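You operate a simulated robot arm through the tools that you are given. There is no shell and no other tool. Be economical: measure what you need, move in short steps, check, and stop when the job is done.

You run a simulated robot arm. Do the job below in one go: nothing can be reset, and whatever is moved stays where it is left.

JOB
Set the rail carriage to the yellow mark and stand the yellow bracket on it.
Fine: loosen the rail lock knob first, turn it tight again before the bracket goes on.
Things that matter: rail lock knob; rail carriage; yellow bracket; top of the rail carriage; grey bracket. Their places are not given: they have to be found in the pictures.

Only the result counts: the job must be done as asked and must still hold three seconds after the hand-in. Knocking over, shifting, dropping, spilling or breaking anything else fails it.

ROBOT AND FRAMES
A 7-joint arm with a two-finger parallel gripper, fixed in place. Base frame: the origin is at the foot of the arm, x ahead of it, y to its left, z up; the work surface is at about z = 780. Units: mm, rad, N and s.
With the tool pointing down near the work surface it reaches from about 220 to 680 mm from the base axis. Its first joint turns from -1.152 to 1.152 rad. Payload 2.4 kg.
The TCP is the grasp point between the finger pads, 30 mm short of the fingertips. In the tool frame z runs along the fingers and y along their closing line. Largest opening 94 mm; finger width 28, thickness 10; the body of the gripper, 50 by 96 mm, starts 55 mm behind the TCP.
Orientation is that of the tool frame in the base frame, as [roll, pitch, yaw] about the fixed x, y, z axes, in that order (R = Rz(yaw) Ry(pitch) Rx(roll)). With the fingers straight down and closing along the base's y, the tool's x points along the base's -x, its y along +y and its z along -z.

CONTROLS
- The arm moves only by the tool jog_arm. Its argument "series" is a list of rows, each an object of numbers (a shift or turn left out is 0, a gripper value left out holds the last): "dx", "dy", "dz": the shift along the tool's x, y, z in cm; "wx", "wy", "wz": the turn, a rotation vector about the tool's x, y, z in rad. In form: [{"dx": .., "dy": .., "dz": .., "wx": .., "wy": .., "wz": ..}, ...]. A call has 1 to 12 rows; each row is the pose to reach, as a shift and turn from the pose commanded when the call began, along the tool's axes at that moment. "grip" is the gripper command, from -1 (shut) to 1 (fully open), values between in proportion, set as the call begins (left out, the last holds). A row lasts 0.2 s, in which the tool goes at most 50 mm and 0.15 rad; a call with a longer step from one row to the next is refused whole, and so is a gripper value outside its range. Where a pose cannot be reached the arm comes as near as it can. A force on the tool above 40 N (or 10 N above the force at the start of the call, whichever is more), or a blocked arm, ends the call early, and 0.2 s more pass. The fingers move at their own pace (about 153 mm/s each) and stop on an object; they squeeze with about 40 N. The grip force told is the motor's: it shows also when the fingers shut on nothing. Time passes only in rows, and 0.2 s behind the last, so rows that repeat a pose let the fingers close. It gives the time, the measured TCP pose, the force on the tool (base axes), the opening and the grip force at its end, in the units of the frame above (readings bear some noise), and new pictures: "pictures" is both (left out), scene, wrist or none.
- Cameras (640 x 400 px; columns grow to the right, rows downward): "scene" is fixed at [40.7, 475, 1445.9]; the picture's right is [-0.72, -0.69, 0.00], its down [-0.37, 0.39, -0.84] and it looks along [0.58, -0.61, -0.54] (base axes); focal length 324 px, centre (320, 200). "wrist" rides on the gripper at [-37, 0, -58] in the tool frame; the picture's right is [0.00, -1.00, 0.00], its down [0.97, 0.00, -0.24] and it looks along [0.24, 0.00, 0.97] (tool axes); focal length 218 px, centre (320, 200).
- pixel_to_xyz(camera, pixels): for up to 12 pixels [column, row] of the newest picture of that camera ("zoom" is the newest enlarged one), the place [x, y, z] in the base frame of the surface seen there, good to about 2 mm. The clock stands still meanwhile.
- inspect(camera, box): a new picture of the part [left, top, right, bottom] of that camera's present view, enlarged. The clock stands still meanwhile.
- finish_job(): hands the job in; it is judged then, once.

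Work in short steps. Measure before you move; look again where a grasp or a placing could have gone wrong, and mend it. You have 80 turns and 120 pictures in all, those below and enlarged ones among them. Open the gripper and draw the arm clear of the work before you hand the job in, unless the task says otherwise; then end with one line.

The tools are called as a command line: name --argument value ..., lists and objects as JSON in quotes. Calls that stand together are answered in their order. jog_arm: Moves the arm, as the interface text tells. Its arguments: {"type":"object","properties":{"series":{"type":"array","items":{"type":"object","properties":{"dx":{"type":"number"},"dy":{"type":"number"},"dz":{"type":"number"},"wx":{"type":"number"},"wy":{"type":"number"},"wz":{"type":"number"}}}},"grip":{"type":"number"},"pictures":{"type":"string","enum":["both","scene","wrist","none"]}},"required":["series"]} The other tools are called the same way: pixel_to_xyz (camera, pixels) gives the place of the surface under pixels of a picture; inspect (camera, box) takes an enlarged picture of a part of a camera's view; finish_job () hands the job in.

At the start:

```text
time_s: 0.0
eef_pos: [470.2, -33.2, 1110.8]
orientation: [-3.141, -0.001, -3.142]
contact_force: [-0.1, -0.4, -0.4]
grip_width: 93.7
gripper_force: 0.0
```

scene: 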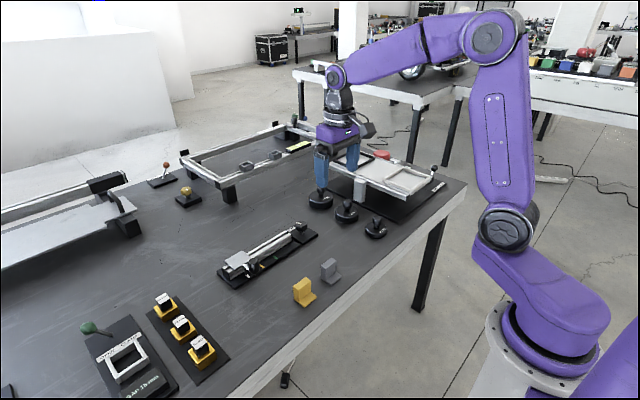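
wrist: 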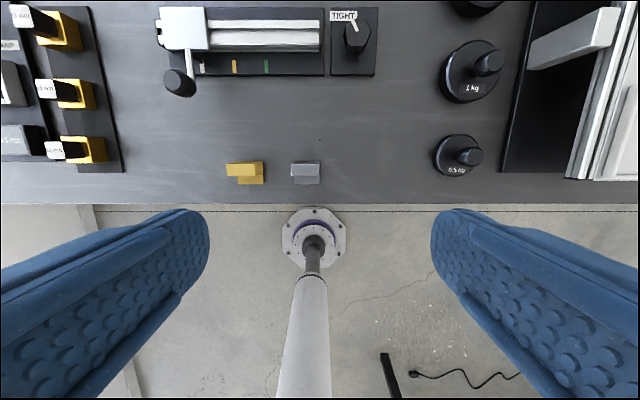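

The wrist picture shows the rail (160-320, 10-75), the knob with "TIGHT" at (355,38) and brackets at (245,172), (305,172). I enlarge both views.

inspect --camera "wrist" --box '[140, 0, 400, 200]'

inspect --camera "scene" --box '[200, 210, 360, 310]'

pixel_to_xyz --camera "wrist" --pixels '[[182, 28], [180, 82], [235, 67], [266, 67], [355, 38], [370, 60], [245, 165], [245, 180], [305, 167], [305, 181], [265, 30], [340, 16]]'

```text
2.00 times, centred on (270, 100) of wrist
```

zoom: 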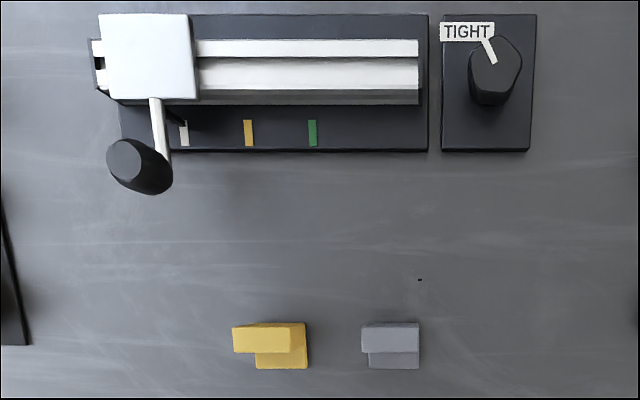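

```text
4.00 times, centred on (280, 260) of scene
```

zoom: 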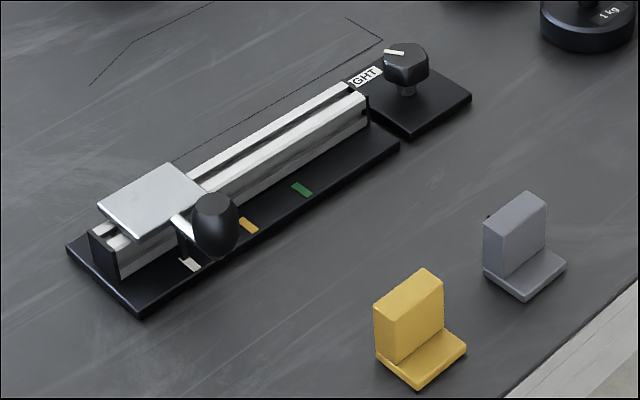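

```text
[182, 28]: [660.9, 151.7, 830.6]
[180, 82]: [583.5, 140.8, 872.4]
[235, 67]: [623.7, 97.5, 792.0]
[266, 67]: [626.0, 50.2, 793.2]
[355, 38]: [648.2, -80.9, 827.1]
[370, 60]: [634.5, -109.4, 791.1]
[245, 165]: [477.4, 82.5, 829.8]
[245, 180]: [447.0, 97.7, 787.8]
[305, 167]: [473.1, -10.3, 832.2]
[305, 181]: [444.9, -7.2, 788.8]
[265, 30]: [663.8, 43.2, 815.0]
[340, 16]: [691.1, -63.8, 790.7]
```

The carriage sits by the white mark, the yellow mark is at about y=97, and the knob at (648,-82). I move closer to see the knob and pointer from above.

jog_arm --series '[{"dx": -4, "dz": 2}, {"dx": -8, "dy": -1, "dz": 5}, {"dx": -11, "dy": -3, "dz": 8}, {"dx": -13, "dy": -5, "dz": 11}]' --pictures "wrist"

```text
refused: row 2 steps farther than a row can; nothing moved
```

The step was too long, so I split it into smaller ones.

jog_arm --series '[{"dx": -3, "dy": -1, "dz": 2}, {"dx": -6, "dy": -2, "dz": 4}, {"dx": -9, "dy": -3, "dz": 6}, {"dx": -11, "dy": -4, "dz": 9}, {"dx": -13, "dy": -5, "dz": 11}, {"dx": -13, "dy": -5, "dz": 11}]' --pictures "wrist"

```text
time_s: 1.4
eef_pos: [600.6, -84.1, 1000.9]
orientation: [-3.141, 0.0, -3.141]
contact_force: [0.6, 0.5, -0.7]
grip_width: 94.1
gripper_force: 0.0
```

wrist: 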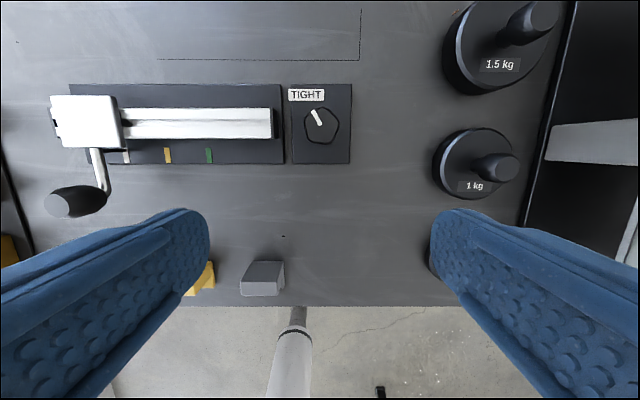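

inspect --camera "wrist" --box '[270, 70, 366, 170]'

inspect --camera "wrist" --box '[40, 75, 240, 225]'

pixel_to_xyz --camera "wrist" --pixels '[[321, 125], [308, 125], [335, 125], [321, 108], [321, 140], [126, 157], [167, 155], [209, 155], [85, 100], [85, 142], [55, 120], [117, 120]]'

```text
4.00 times, centred on (318, 120) of wrist
```

zoom: 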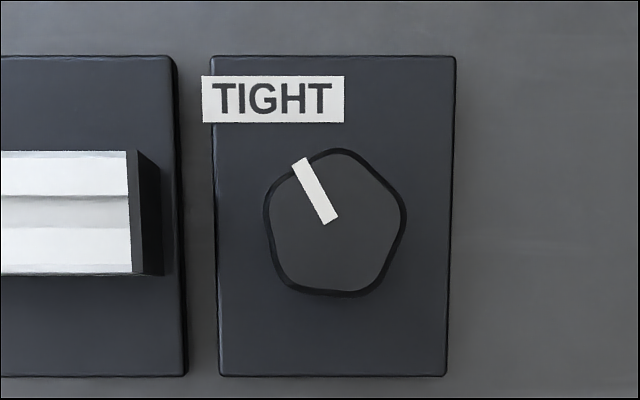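

```text
2.67 times, centred on (140, 150) of wrist
```

zoom: 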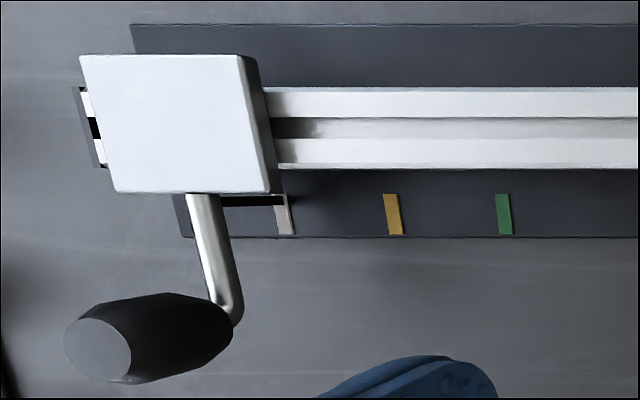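

```text
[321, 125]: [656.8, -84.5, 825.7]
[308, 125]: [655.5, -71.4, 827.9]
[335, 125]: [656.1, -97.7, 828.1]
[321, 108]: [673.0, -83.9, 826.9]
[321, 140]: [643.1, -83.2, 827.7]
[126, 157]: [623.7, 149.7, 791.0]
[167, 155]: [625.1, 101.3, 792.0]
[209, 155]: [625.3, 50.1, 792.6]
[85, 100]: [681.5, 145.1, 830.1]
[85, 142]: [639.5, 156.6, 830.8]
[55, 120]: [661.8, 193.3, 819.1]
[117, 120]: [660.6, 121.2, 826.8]
```

The knob's centre is at about (657,-85) with its top at z 828, pointing at TIGHT. The carriage pointer is at the white mark, and the yellow mark is at (625,101). I pre-turn clockwise to line the fingers up with a flat, and come in above the knob.

jog_arm --series '[{"dx": -2, "dz": 2.5, "wz": 0.14}, {"dx": -4, "dz": 5, "wz": 0.28}, {"dx": -5.64, "dy": -0.1, "dz": 7, "wz": 0.42}, {"dx": -5.64, "dy": -0.1, "dz": 9, "wz": 0.56}, {"dx": -5.64, "dy": -0.1, "dz": 11, "wz": 0.7}, {"dx": -5.64, "dy": -0.1, "dz": 12, "wz": 0.84}, {"dx": -5.64, "dy": -0.1, "dz": 12, "wz": 0.94}, {"dx": -5.64, "dy": -0.1, "dz": 12, "wz": 0.94}]'

```text
time_s: 3.2
eef_pos: [654.6, -83.3, 881.1]
orientation: [-3.142, 0.0, 2.199]
contact_force: [1.1, 0.1, 0.9]
grip_width: 93.9
gripper_force: 0.1
```

scene: 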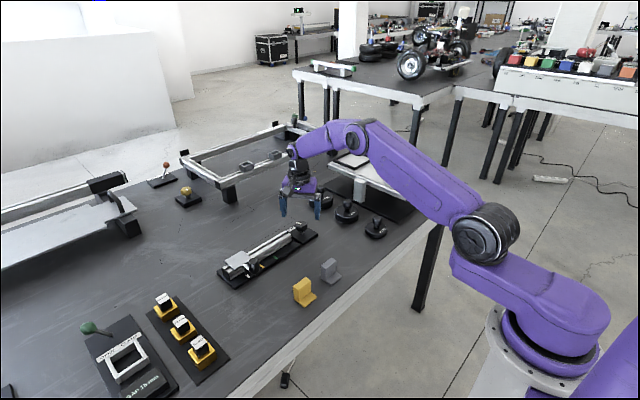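
wrist: 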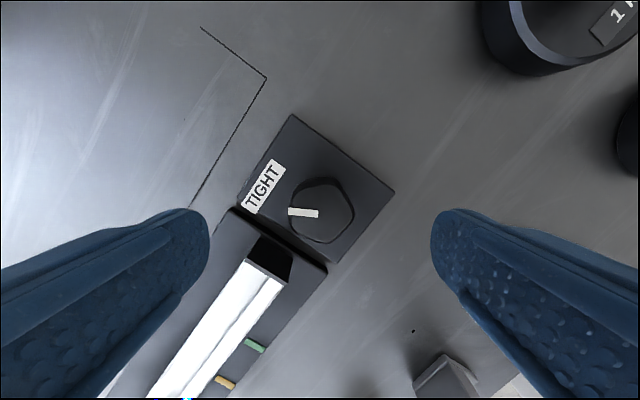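

The knob lies between the fingers; I check its centre before going down.

pixel_to_xyz --camera "wrist" --pixels '[[322, 210], [295, 205], [350, 212], [322, 183], [322, 236], [262, 250], [370, 200]]'

```text
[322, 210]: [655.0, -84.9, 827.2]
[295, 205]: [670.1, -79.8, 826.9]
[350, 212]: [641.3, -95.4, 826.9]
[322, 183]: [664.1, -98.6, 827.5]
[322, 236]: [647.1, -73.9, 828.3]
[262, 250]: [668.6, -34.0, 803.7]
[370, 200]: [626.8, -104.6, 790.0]
```

Centre is about (655.6,-86), so I correct slightly, descend to z 832 and close.

jog_arm --series '[{"dx": -0.26, "dy": -0.07, "dz": 2.5}, {"dx": -0.26, "dy": -0.07, "dz": 4.0}, {"dx": -0.26, "dy": -0.07, "dz": 4.9}, {"dx": -0.26, "dy": -0.07, "dz": 4.9}]' --pictures "wrist"

jog_arm --series '[{}, {}, {}]' --grip -1 --pictures "wrist"

```text
time_s: 4.2
eef_pos: [655.7, -86.6, 832.5]
orientation: [3.14, 0.0, 2.202]
contact_force: [0.1, 0.4, 0.0]
grip_width: 94.1
gripper_force: 0.1
```

wrist: 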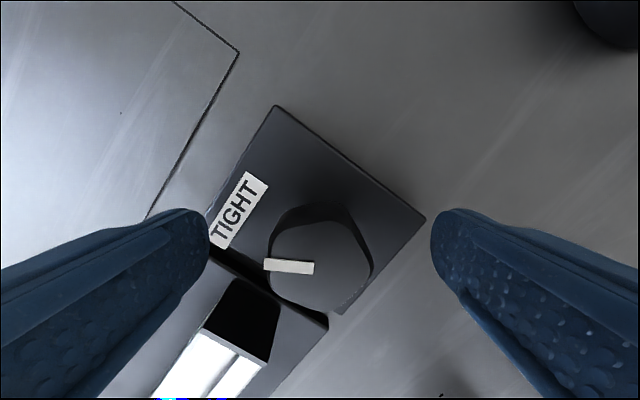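

```text
time_s: 5.0
eef_pos: [657.7, -86.2, 831.6]
orientation: [3.14, 0.001, 2.201]
contact_force: [5.3, 0.3, -4.0]
grip_width: 37.2
gripper_force: 44.9
```

wrist: 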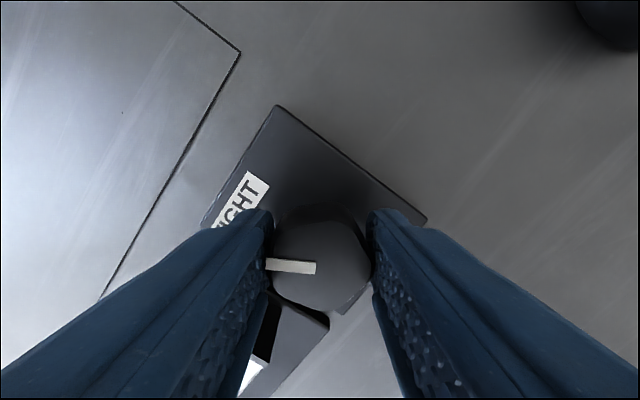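

Gripped at 37 mm. I turn counter-clockwise (negative wz) in small steps and watch the force.

jog_arm --series '[{"wz": -0.1}, {"wz": -0.2}, {"wz": -0.3}, {"wz": -0.4}, {"wz": -0.4}]' --pictures "wrist"

```text
time_s: 6.2
eef_pos: [657.7, -86.7, 832.0]
orientation: [3.14, 0.002, 2.603]
contact_force: [18.6, 3.4, -12.7]
grip_width: 37.2
gripper_force: 45.0
```

wrist: 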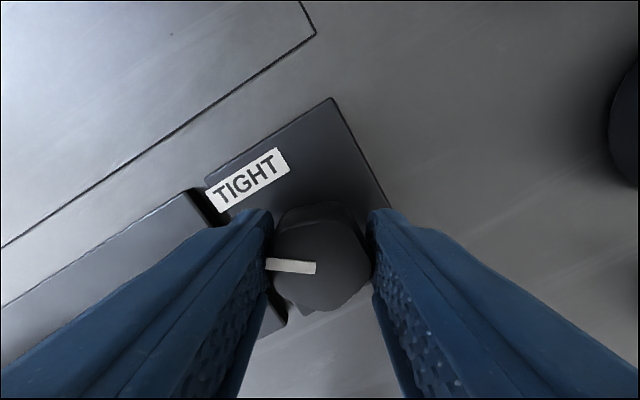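

The knob turned with the fingers (the white line stays fixed in the tool view while the label rotated), so this is the way. I continue.

jog_arm --series '[{"wz": -0.12}, {"wz": -0.24}, {"wz": -0.36}, {"wz": -0.48}, {"wz": -0.6}, {"wz": -0.6}]' --pictures "wrist"

```text
time_s: 7.6
eef_pos: [657.2, -84.7, 831.8]
orientation: [3.141, 0.004, -3.077]
contact_force: [18.5, 12.6, -14.8]
grip_width: 37.3
gripper_force: 45.2
```

wrist: 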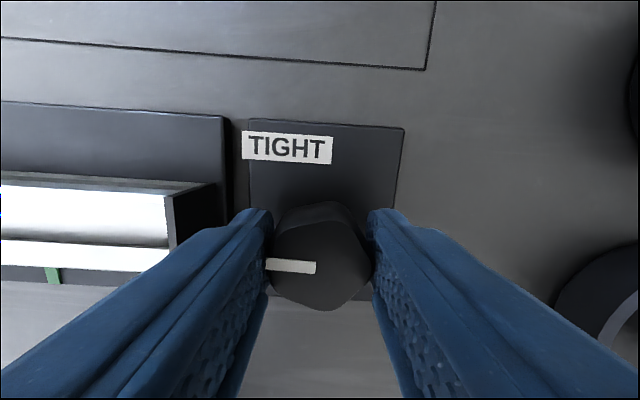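

About 1 rad turned and still turning freely; I continue another 0.7 rad.

jog_arm --series '[{"wz": -0.12}, {"wz": -0.24}, {"wz": -0.36}, {"wz": -0.48}, {"wz": -0.6}, {"wz": -0.7}, {"wz": -0.7}]'

```text
time_s: 9.2
eef_pos: [657.5, -85.3, 831.8]
orientation: [3.141, 0.002, -2.377]
contact_force: [16.3, 16.5, -10.6]
grip_width: 37.5
gripper_force: 45.3
```

scene: 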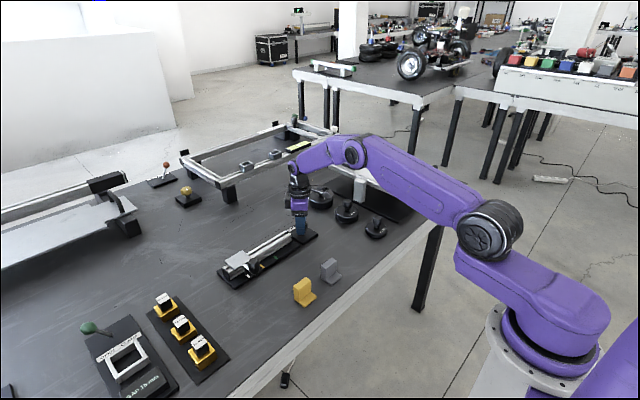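
wrist: 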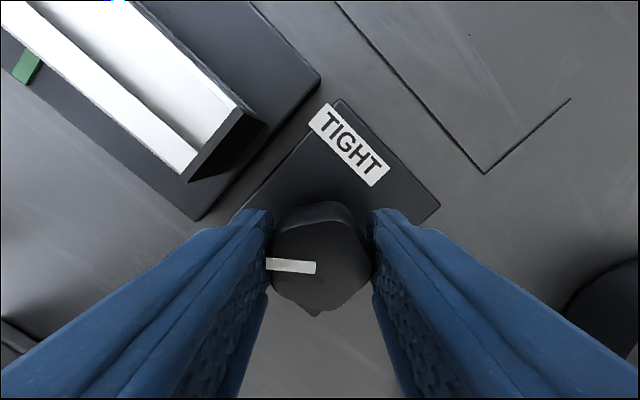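

Turned 97° in all. I release, lift and square the tool up again, then look at the knob and the handle.

jog_arm --series '[{}, {}, {"dz": -2.5}, {"dz": -5}, {"dz": -8}, {"dz": -11}, {"dz": -11}]' --grip 1 --pictures "wrist"

```text
time_s: 10.8
eef_pos: [656.3, -86.3, 942.5]
orientation: [3.141, -0.001, -2.382]
contact_force: [0.0, 0.5, -0.8]
grip_width: 94.1
gripper_force: 0.1
```

wrist: 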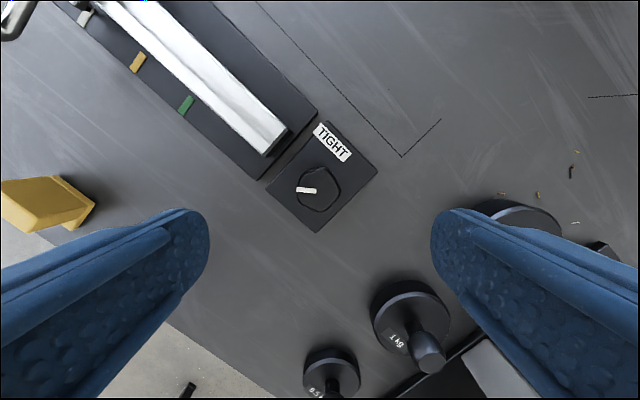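

Knob line now points sideways, away from TIGHT. I go over to near the handle, squaring the tool to nominal.

jog_arm --series '[{"dx": -1.57, "dy": 3.73, "wz": 0.13}, {"dx": -3.15, "dy": 7.45, "wz": 0.26}, {"dx": -4.72, "dy": 11.2, "wz": 0.39}, {"dx": -6.3, "dy": 14.9, "wz": 0.52}, {"dx": -7.87, "dy": 18.6, "wz": 0.65}, {"dx": -9.44, "dy": 22.4, "wz": 0.76}, {"dx": -9.44, "dy": 22.4, "wz": 0.76}]'

```text
time_s: 12.4
eef_pos: [569.1, 140.5, 941.8]
orientation: [-3.141, 0.0, 3.139]
contact_force: [0.1, -0.1, 0.3]
grip_width: 94.1
gripper_force: 0.0
```

scene: 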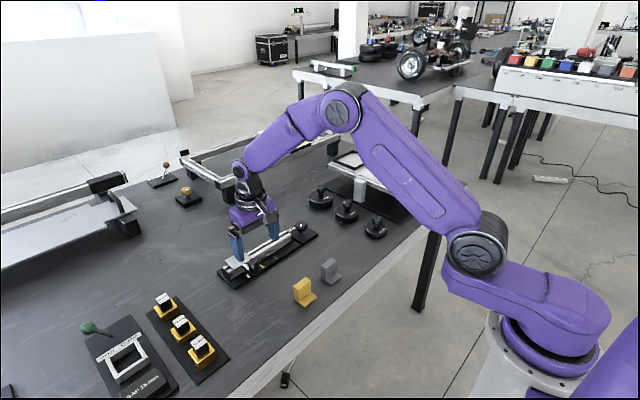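
wrist: 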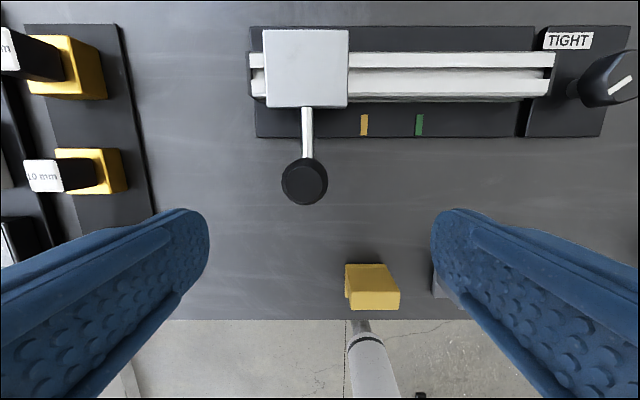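

Now I measure the handle, the carriage edges and the marks from this view.

pixel_to_xyz --camera "wrist" --pixels '[[305, 184], [289, 184], [321, 184], [305, 170], [305, 200], [308, 130], [267, 65], [345, 65], [305, 35], [305, 100], [364, 125], [419, 125]]'

inspect --camera "wrist" --box '[240, 20, 440, 220]'

inspect --camera "scene" --box '[205, 215, 305, 295]'

```text
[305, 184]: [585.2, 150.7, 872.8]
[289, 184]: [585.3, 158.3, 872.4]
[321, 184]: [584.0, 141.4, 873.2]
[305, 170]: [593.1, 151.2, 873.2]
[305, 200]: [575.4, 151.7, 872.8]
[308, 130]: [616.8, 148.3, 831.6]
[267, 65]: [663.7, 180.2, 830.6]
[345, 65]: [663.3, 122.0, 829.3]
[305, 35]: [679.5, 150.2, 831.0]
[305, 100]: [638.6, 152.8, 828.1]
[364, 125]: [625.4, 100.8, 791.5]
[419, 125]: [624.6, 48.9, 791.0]
```

```text
2.00 times, centred on (340, 120) of wrist
```

zoom: 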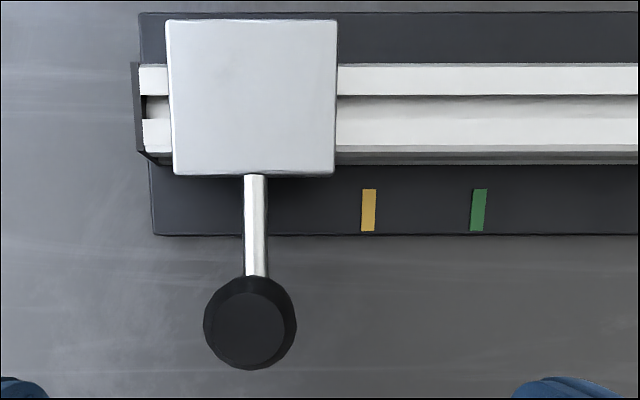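

```text
5.00 times, centred on (255, 255) of scene
```

zoom: 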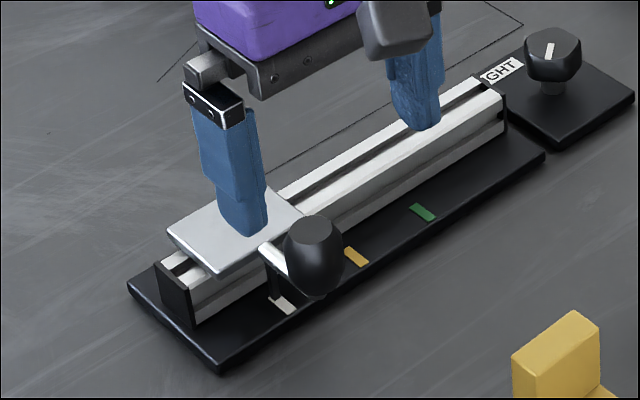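

Handle axis is at (585,151), top z 873; carriage centre y is about 151. I descend around the handle and close.

jog_arm --series '[{"dx": -1.6, "dy": 1.05, "dz": 2}, {"dx": -1.6, "dy": 1.05, "dz": 5}, {"dx": -1.6, "dy": 1.05, "dz": 7.8}, {"dx": -1.6, "dy": 1.05, "dz": 7.8}]' --pictures "none"

jog_arm --series '[{}, {}, {}]' --grip -1

```text
time_s: 13.4
eef_pos: [587.6, 150.7, 864.3]
orientation: [-3.141, 0.0, -3.141]
contact_force: [-0.6, -0.7, 0.7]
grip_width: 94.0
gripper_force: 0.0
```

```text
time_s: 14.2
eef_pos: [587.0, 149.9, 863.5]
orientation: [3.141, -0.001, 3.141]
contact_force: [-0.5, -2.8, -2.2]
grip_width: 29.9
gripper_force: 45.3
```

scene: 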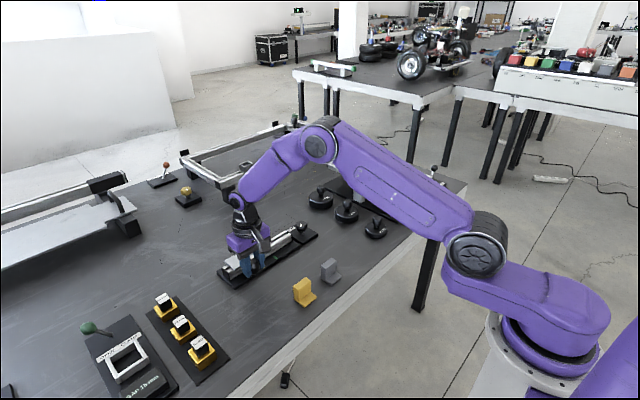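
wrist: 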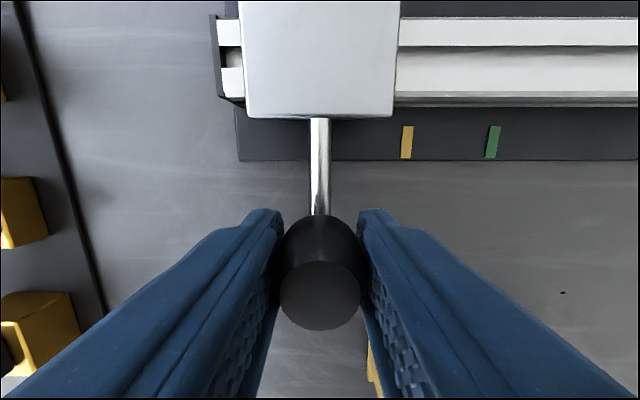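

Handle held. I move it slowly along -y by 25 mm first, watching the force.

jog_arm --series '[{"dy": -0.5}, {"dy": -1.0}, {"dy": -1.5}, {"dy": -2.0}, {"dy": -2.5}, {"dy": -2.5}]' --pictures "wrist"

```text
time_s: 15.6
eef_pos: [587.0, 125.8, 865.5]
orientation: [-3.139, 0.002, 3.141]
contact_force: [8.2, 1.2, -11.2]
grip_width: 29.9
gripper_force: 44.8
```

wrist: 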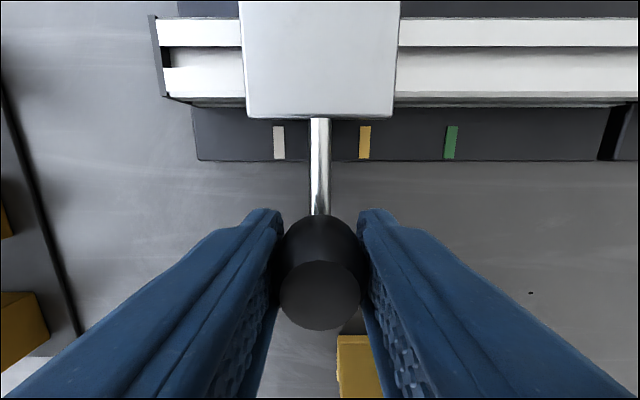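

It slides freely, the rod now midway between the white (279) and yellow (364) marks. I move the remaining 25 mm.

jog_arm --series '[{"dy": -0.5}, {"dy": -1.0}, {"dy": -1.5}, {"dy": -2.0}, {"dy": -2.45}, {"dy": -2.45}]' --pictures "both"

inspect --camera "scene" --box '[225, 225, 305, 285]'

inspect --camera "wrist" --box '[220, 80, 420, 220]'

```text
time_s: 17.0
eef_pos: [586.8, 101.3, 863.9]
orientation: [-3.141, 0.0, 3.14]
contact_force: [11.6, 1.6, -15.3]
grip_width: 30.0
gripper_force: 44.7
```

scene: 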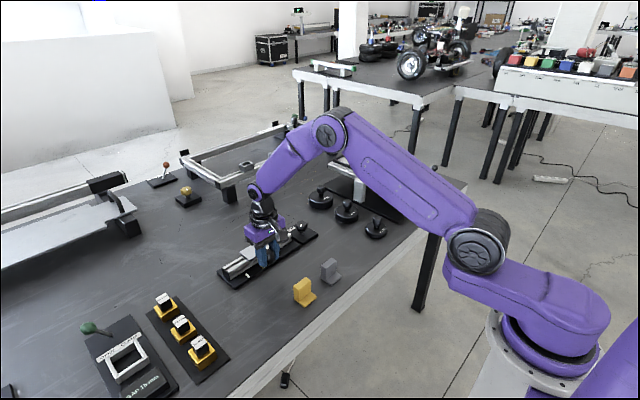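
wrist: 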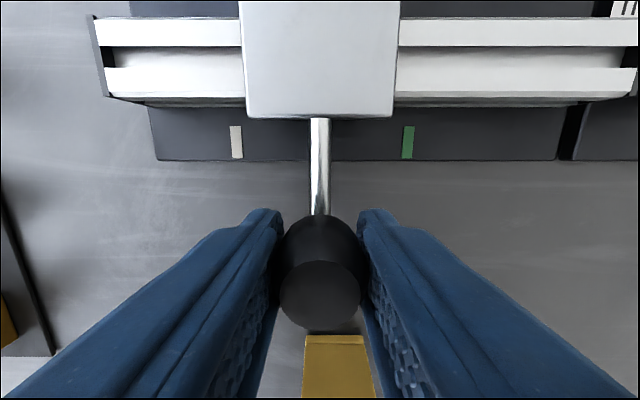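

```text
6.67 times, centred on (265, 255) of scene
```

zoom: 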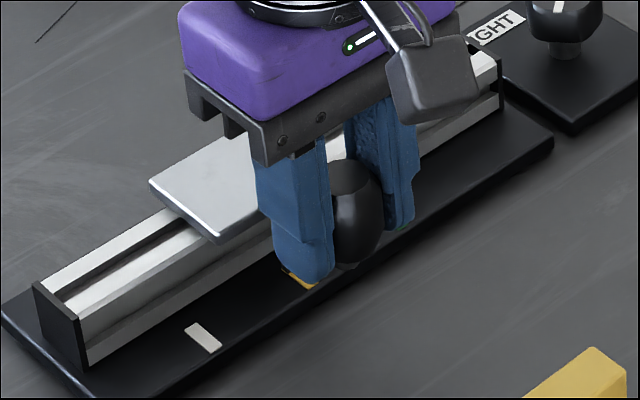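

```text
2.86 times, centred on (320, 150) of wrist
```

zoom: 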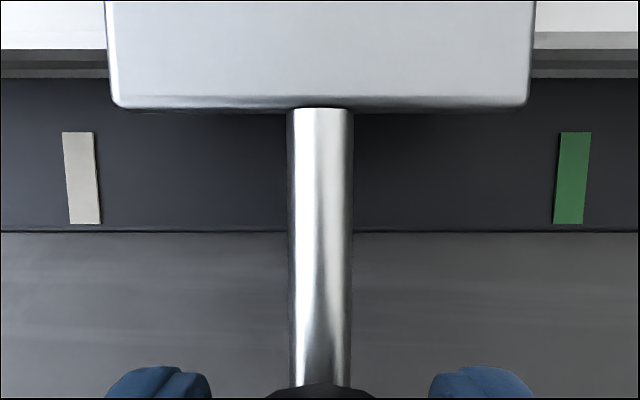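

The rod appears about 1 mm short (towards white). I open the fingers and step back up to see the pointer against the yellow mark obliquely.

jog_arm --series '[{}, {}, {"dz": -3}, {"dz": -6}, {"dz": -6, "dy": -4}, {"dz": -6, "dy": -8}, {"dz": -6, "dy": -10}, {"dz": -6, "dy": -10}]' --grip 1 --pictures "both"

inspect --camera "scene" --box '[235, 235, 299, 275]'

inspect --camera "wrist" --box '[100, 20, 260, 120]'

```text
time_s: 18.8
eef_pos: [587.5, 0.2, 925.3]
orientation: [3.142, -0.001, 3.142]
contact_force: [0.7, -0.1, 0.5]
grip_width: 94.0
gripper_force: 0.2
```

scene: 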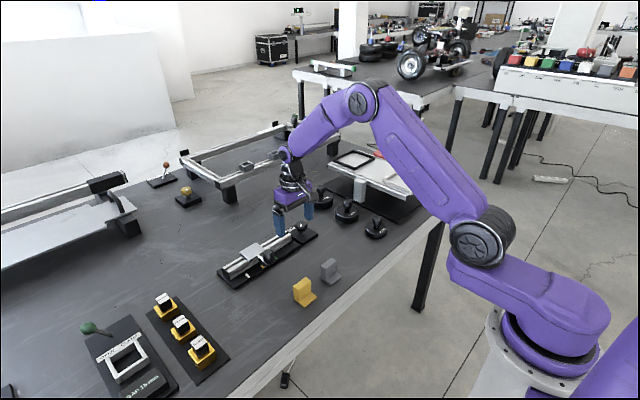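
wrist: 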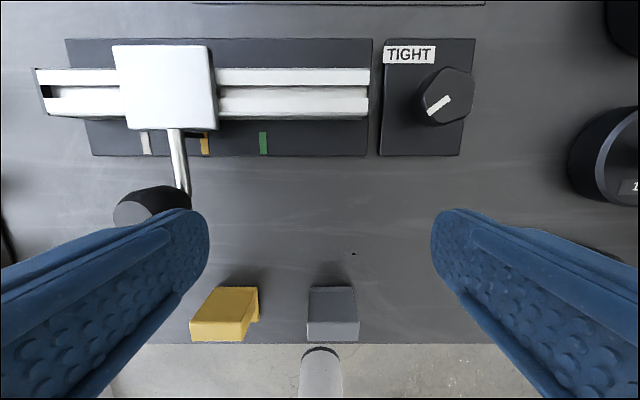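

```text
10.00 times, centred on (267, 255) of scene
```

zoom: 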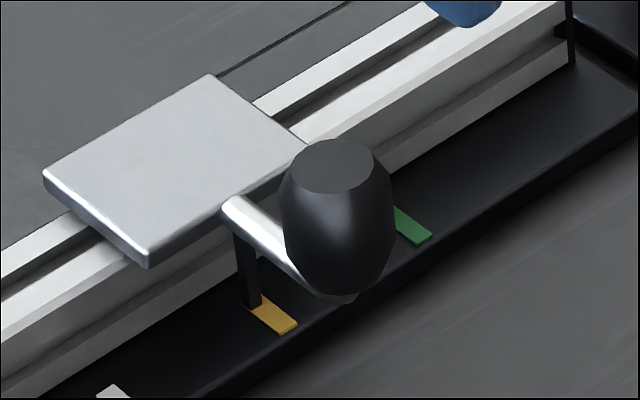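

```text
4.00 times, centred on (180, 70) of wrist
```

zoom: 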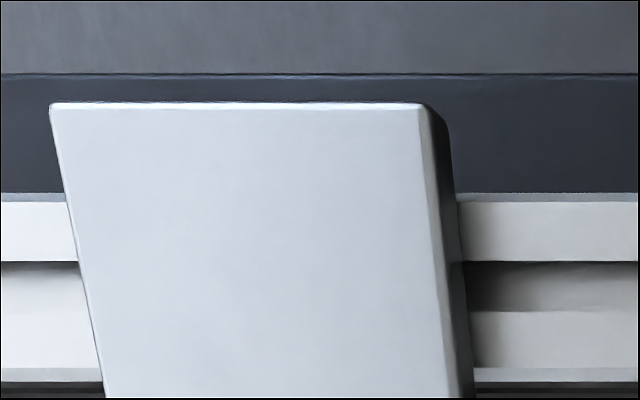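

A black pointer blade hangs from the carriage down to the yellow mark; I zoom in on it in both views.

inspect --camera "scene" --box '[252, 255, 272, 270]'

inspect --camera "wrist" --box '[160, 120, 240, 170]'

```text
16.00 times, centred on (262, 262) of scene
```

zoom: 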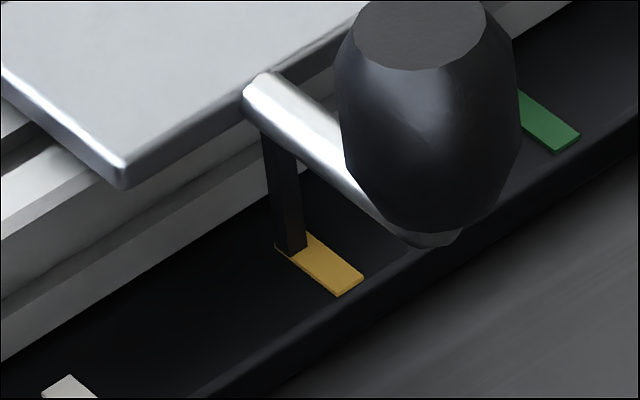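

```text
8.00 times, centred on (200, 145) of wrist
```

zoom: 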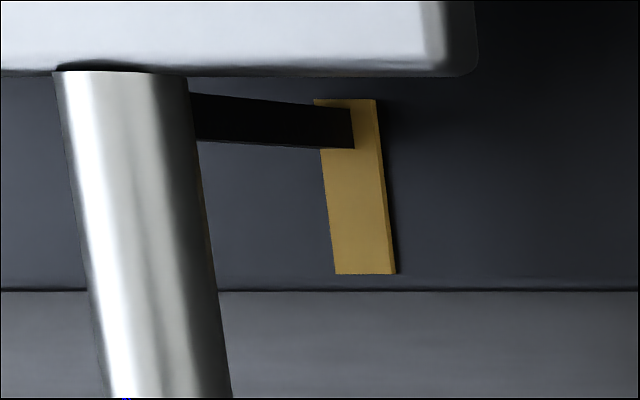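

Both views show the blade about 1.3 mm towards white of the mark's centre. I regrip the handle and nudge it by -1.4 mm.

jog_arm --series '[{"dy": 4}, {"dy": 8}, {"dy": 10.05}, {"dy": 10.05, "dz": 3}, {"dy": 10.05, "dz": 6}, {"dy": 10.05, "dz": 6}]' --pictures "none"

jog_arm --series '[{}, {}, {}]' --grip -1 --pictures "none"

jog_arm --series '[{"dy": -0.07}, {"dy": -0.14}, {"dy": -0.14}, {"dy": -0.14}]' --pictures "wrist"

inspect --camera "wrist" --box '[220, 80, 420, 220]'

```text
time_s: 20.2
eef_pos: [587.5, 102.1, 864.3]
orientation: [-3.142, -0.001, -3.14]
contact_force: [0.7, -0.4, 0.2]
grip_width: 94.0
gripper_force: 0.1
```

```text
time_s: 21.0
eef_pos: [585.7, 101.4, 864.4]
orientation: [-3.141, 0.001, 3.141]
contact_force: [0.6, -2.7, -2.1]
grip_width: 29.9
gripper_force: 44.9
```

```text
time_s: 22.0
eef_pos: [587.3, 101.1, 865.4]
orientation: [3.141, -0.001, -3.141]
contact_force: [-0.8, 2.1, 1.8]
grip_width: 29.5
gripper_force: 45.7
```

wrist: 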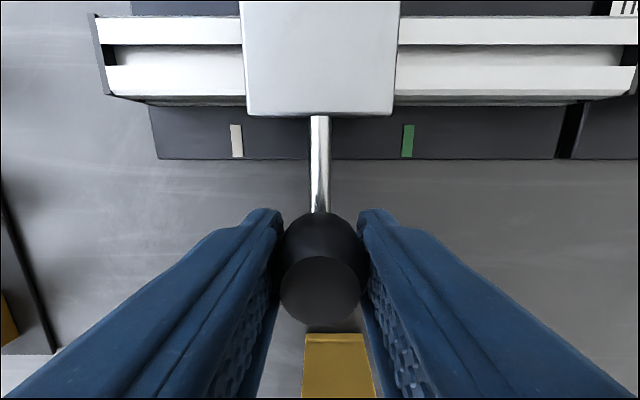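

```text
2.86 times, centred on (320, 150) of wrist
```

zoom: 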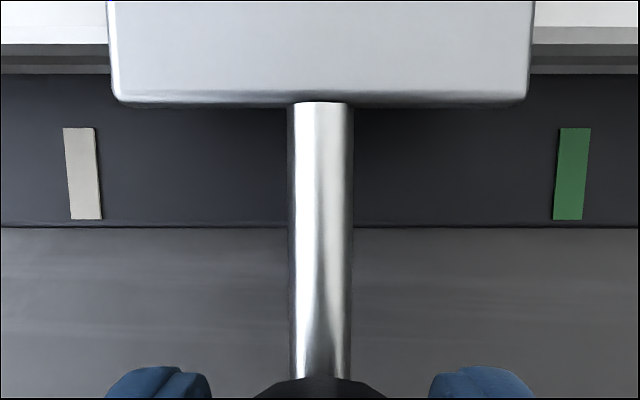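

It hardly moved (marks still at 82 and 572 in the zoom), taken up in slack. I nudge by another 1.5 mm.

jog_arm --series '[{"dy": -0.08}, {"dy": -0.16}, {"dy": -0.16}]' --pictures "none"

inspect --camera "wrist" --box '[220, 80, 420, 220]'

```text
time_s: 22.8
eef_pos: [586.0, 99.4, 865.1]
orientation: [-3.141, -0.001, 3.141]
contact_force: [-4.5, 3.1, 6.0]
grip_width: 30.0
gripper_force: 44.6
```

```text
2.86 times, centred on (320, 150) of wrist
```

zoom: 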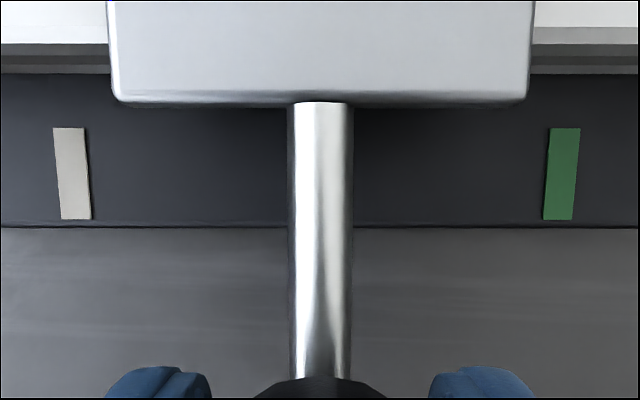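

It moved about 2 mm, now within a millimetre by the marks' midpoint. I release, step aside and check the blade again.

jog_arm --series '[{}, {}, {"dz": -3}, {"dz": -6}, {"dz": -6, "dy": -4}, {"dz": -6, "dy": -8}, {"dz": -6, "dy": -10}, {"dz": -6, "dy": -10}]' --grip 1 --pictures "none"

inspect --camera "scene" --box '[252, 255, 272, 270]'

inspect --camera "wrist" --box '[160, 120, 240, 170]'

```text
time_s: 24.6
eef_pos: [586.4, -1.3, 925.1]
orientation: [3.14, 0.002, -3.141]
contact_force: [-0.2, 0.4, -0.4]
grip_width: 94.0
gripper_force: 0.1
```

```text
16.00 times, centred on (262, 262) of scene
```

zoom: 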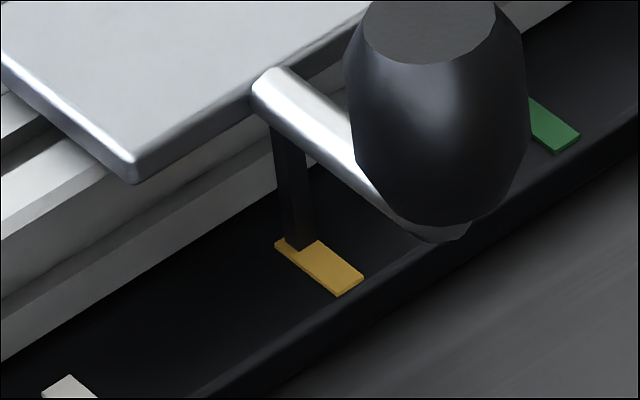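

```text
8.00 times, centred on (200, 145) of wrist
```

zoom: 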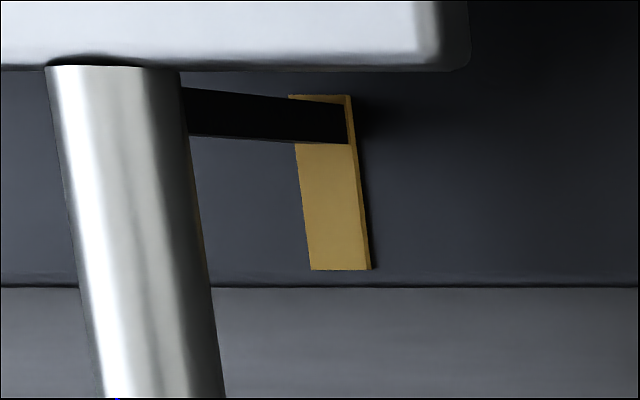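

The blade now sits centred on the yellow mark. Next I return over the knob with the tool at the release angle.

jog_arm --series '[{"dx": -2, "dy": -2.5, "wz": -0.14}, {"dx": -4, "dy": -5, "wz": -0.28}, {"dx": -5.5, "dy": -7, "wz": -0.42}, {"dx": -6.95, "dy": -8.47, "wz": -0.56}, {"dx": -6.95, "dy": -8.47, "dz": 2, "wz": -0.7}, {"dx": -6.95, "dy": -8.47, "dz": 4, "wz": -0.76}, {"dx": -6.95, "dy": -8.47, "dz": 4, "wz": -0.76}]' --pictures "wrist"

```text
time_s: 26.2
eef_pos: [655.9, -85.1, 882.6]
orientation: [-3.14, -0.001, -2.381]
contact_force: [-0.1, -0.1, 0.1]
grip_width: 94.3
gripper_force: 0.0
```

wrist: 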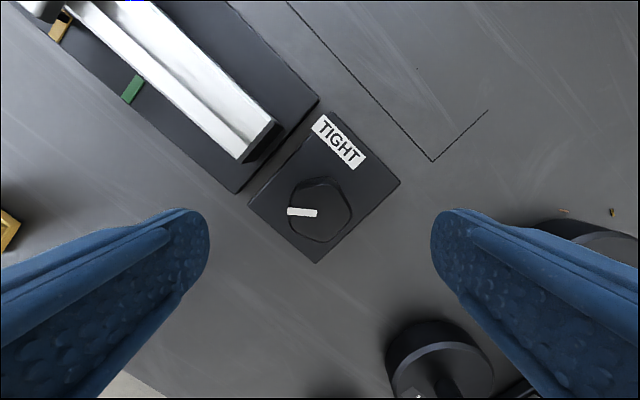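

Aligned as at release. I go down, close, and turn clockwise 1.0 rad first.

jog_arm --series '[{"dz": 2.5}, {"dz": 4.0}, {"dz": 5.05}, {"dz": 5.05}]' --pictures "none"

jog_arm --series '[{}, {}, {}]' --grip -1 --pictures "wrist"

jog_arm --series '[{"wz": 0.12}, {"wz": 0.24}, {"wz": 0.36}, {"wz": 0.48}, {"wz": 0.6}, {"wz": 0.72}, {"wz": 0.84}, {"wz": 0.96}, {"wz": 0.96}]' --pictures "wrist"

```text
time_s: 27.2
eef_pos: [656.9, -86.4, 835.0]
orientation: [-3.14, 0.001, -2.383]
contact_force: [0.3, -0.3, 0.7]
grip_width: 94.0
gripper_force: 0.0
```

```text
time_s: 28.0
eef_pos: [656.4, -85.0, 834.9]
orientation: [3.141, 0.0, -2.382]
contact_force: [-2.2, 1.6, 0.6]
grip_width: 37.5
gripper_force: 45.3
```

wrist: 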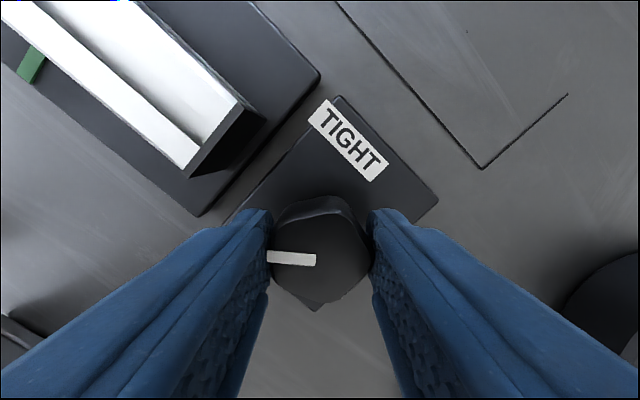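

```text
time_s: 30.0
eef_pos: [655.5, -84.6, 833.8]
orientation: [-3.142, 0.001, 2.94]
contact_force: [-0.6, 3.9, -2.3]
grip_width: 37.5
gripper_force: 44.9
```

wrist: 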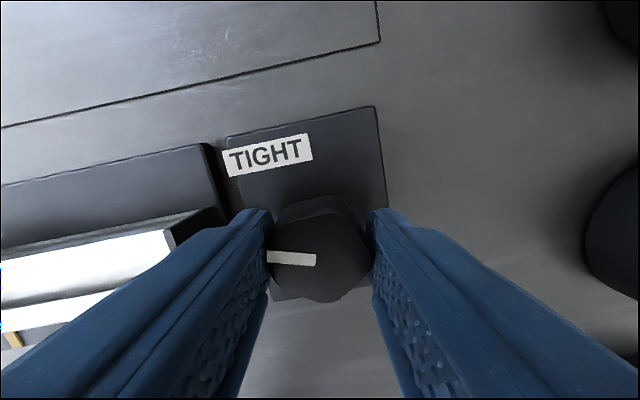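

The knob follows; I turn the remaining 0.74 rad and a touch more to reach tight.

jog_arm --series '[{"wz": 0.12}, {"wz": 0.24}, {"wz": 0.36}, {"wz": 0.48}, {"wz": 0.6}, {"wz": 0.7}, {"wz": 0.76}, {"wz": 0.8}, {"wz": 0.8}]' --pictures "wrist"

```text
time_s: 32.0
eef_pos: [655.3, -84.3, 833.8]
orientation: [-3.141, 0.002, 2.14]
contact_force: [-2.6, 7.8, 0.9]
grip_width: 37.4
gripper_force: 44.9
```

wrist: 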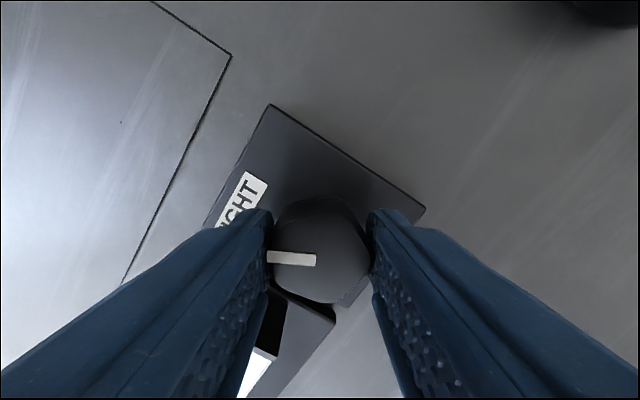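

Now 0.06 rad past the original tight pose. I release, lift and compare the line with the label.

jog_arm --series '[{}, {}, {"dz": -2.5}, {"dz": -5}, {"dz": -8}, {"dz": -11}, {"dz": -11}]' --grip 1 --pictures "wrist"

inspect --camera "wrist" --box '[230, 100, 390, 260]'

```text
time_s: 33.6
eef_pos: [654.7, -85.8, 944.4]
orientation: [3.141, 0.0, 2.141]
contact_force: [0.0, 0.5, -0.6]
grip_width: 94.0
gripper_force: 0.0
```

wrist: 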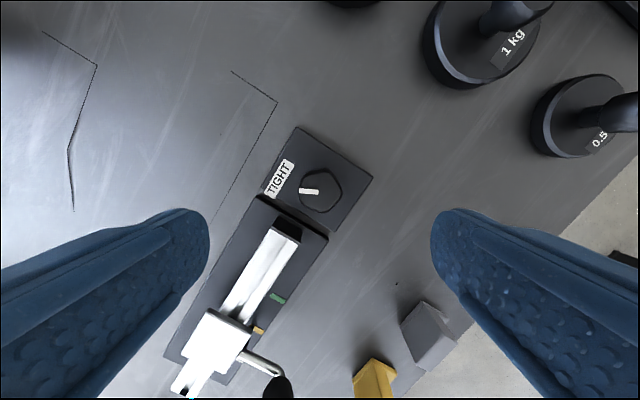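

```text
2.50 times, centred on (310, 180) of wrist
```

zoom: 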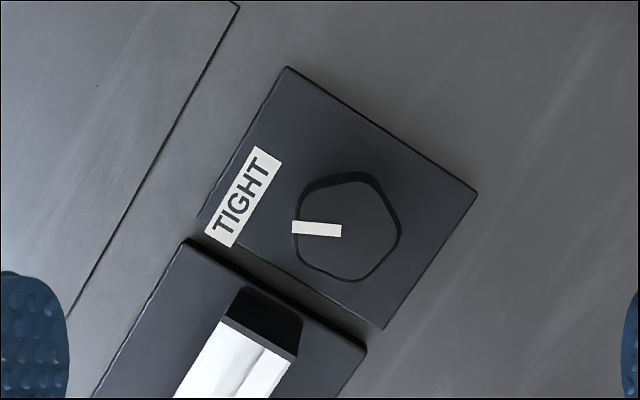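

The line points at TIGHT as before, knob locked. Now I move over the yellow bracket, squaring the tool.

jog_arm --series '[{"dx": 3.77, "dy": -1.23, "wz": -0.14}, {"dx": 7.54, "dy": -2.46, "wz": -0.28}, {"dx": 11.3, "dy": -3.7, "wz": -0.42}, {"dx": 15.1, "dy": -4.9, "wz": -0.56}, {"dx": 18.9, "dy": -6.1, "wz": -0.7}, {"dx": 22.6, "dy": -7.4, "wz": -0.84}, {"dx": 26.4, "dy": -8.6, "wz": -0.98}, {"dx": 26.4, "dy": -8.6, "wz": -1.0}]'

```text
time_s: 35.4
eef_pos: [441.0, 92.2, 942.7]
orientation: [3.141, 0.0, -3.14]
contact_force: [-0.6, 0.2, 0.3]
grip_width: 94.1
gripper_force: 0.0
```

scene: 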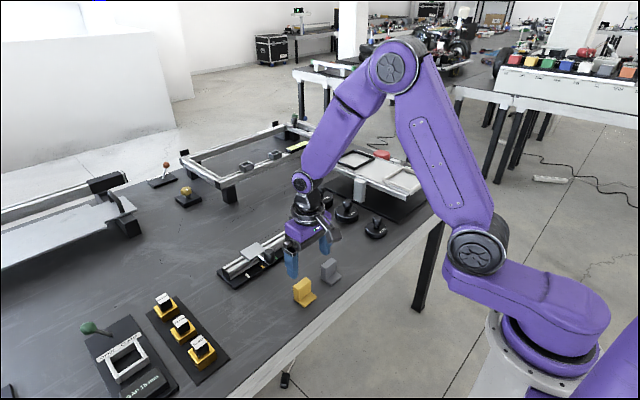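
wrist: 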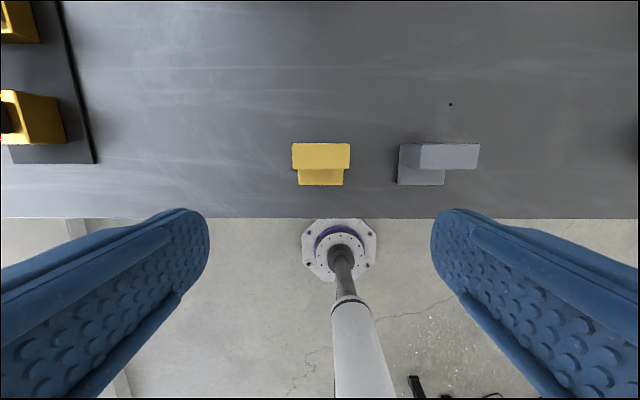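

inspect --camera "wrist" --box '[270, 120, 370, 200]'

inspect --camera "scene" --box '[280, 265, 330, 315]'

pixel_to_xyz --camera "wrist" --pixels '[[295, 155], [347, 155], [320, 146], [320, 165], [302, 177], [340, 177], [320, 172], [320, 182], [402, 155], [478, 155], [294, 148], [348, 148]]'

```text
5.00 times, centred on (320, 160) of wrist
```

zoom: 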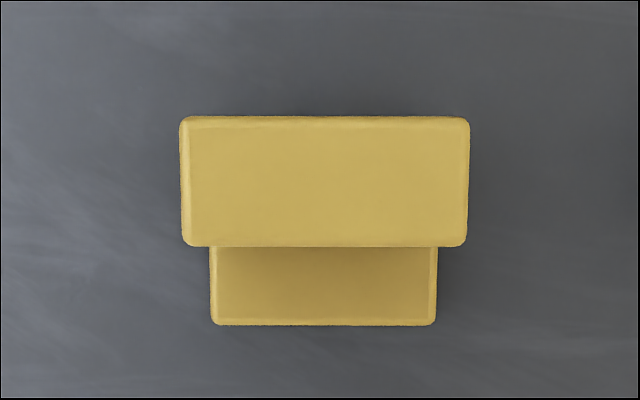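

```text
8.00 times, centred on (305, 290) of scene
```

zoom: 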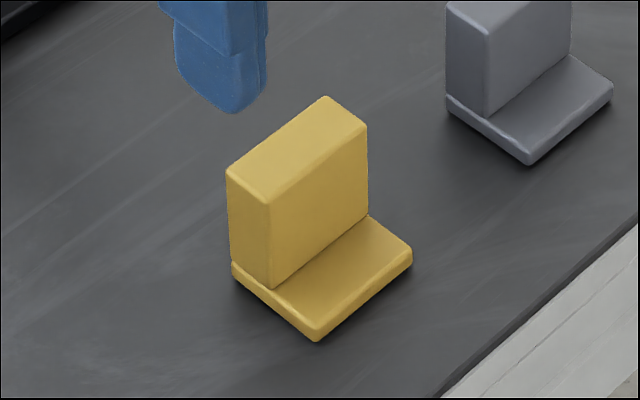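

```text
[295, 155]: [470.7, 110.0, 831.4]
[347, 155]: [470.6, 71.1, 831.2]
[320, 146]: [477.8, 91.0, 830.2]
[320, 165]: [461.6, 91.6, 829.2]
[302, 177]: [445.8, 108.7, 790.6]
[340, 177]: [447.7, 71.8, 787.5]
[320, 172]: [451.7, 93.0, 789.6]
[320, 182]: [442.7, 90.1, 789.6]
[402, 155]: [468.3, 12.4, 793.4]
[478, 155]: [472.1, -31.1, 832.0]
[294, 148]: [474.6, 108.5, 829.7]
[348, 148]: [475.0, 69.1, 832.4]
```

Yellow bracket: y 71..110, x 442..480, wall x 462..480, top z 831. I grasp it across its 40 mm width at x=466, TCP z 821.

jog_arm --series '[{"dx": -2.5, "dy": -0.12, "dz": 3}, {"dx": -2.5, "dy": -0.12, "dz": 7}, {"dx": -2.5, "dy": -0.12, "dz": 10}, {"dx": -2.5, "dy": -0.12, "dz": 12.2}, {"dx": -2.5, "dy": -0.12, "dz": 12.2}]' --pictures "none"

jog_arm --series '[{}, {}, {}]' --grip -1

```text
time_s: 36.6
eef_pos: [465.7, 88.7, 822.3]
orientation: [3.141, -0.001, -3.14]
contact_force: [-0.4, 0.0, -0.4]
grip_width: 93.9
gripper_force: 0.0
```

```text
time_s: 37.4
eef_pos: [466.5, 89.3, 821.7]
orientation: [3.142, 0.001, -3.141]
contact_force: [0.5, 0.7, 0.4]
grip_width: 48.1
gripper_force: 40.3
```

scene: 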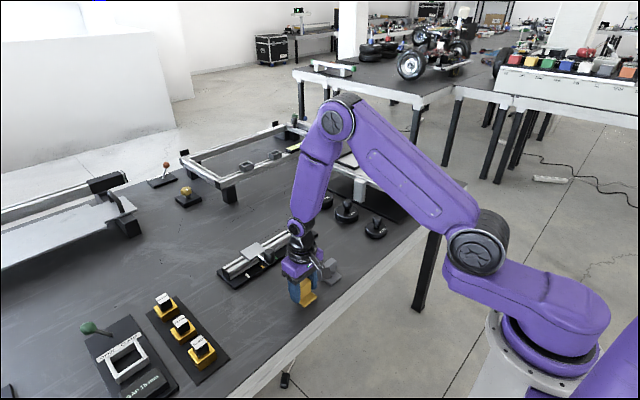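
wrist: 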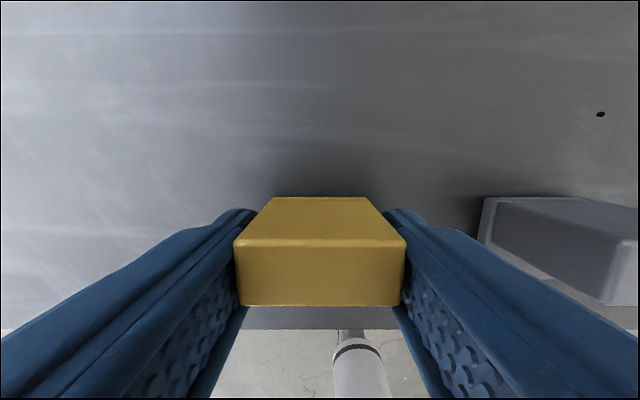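

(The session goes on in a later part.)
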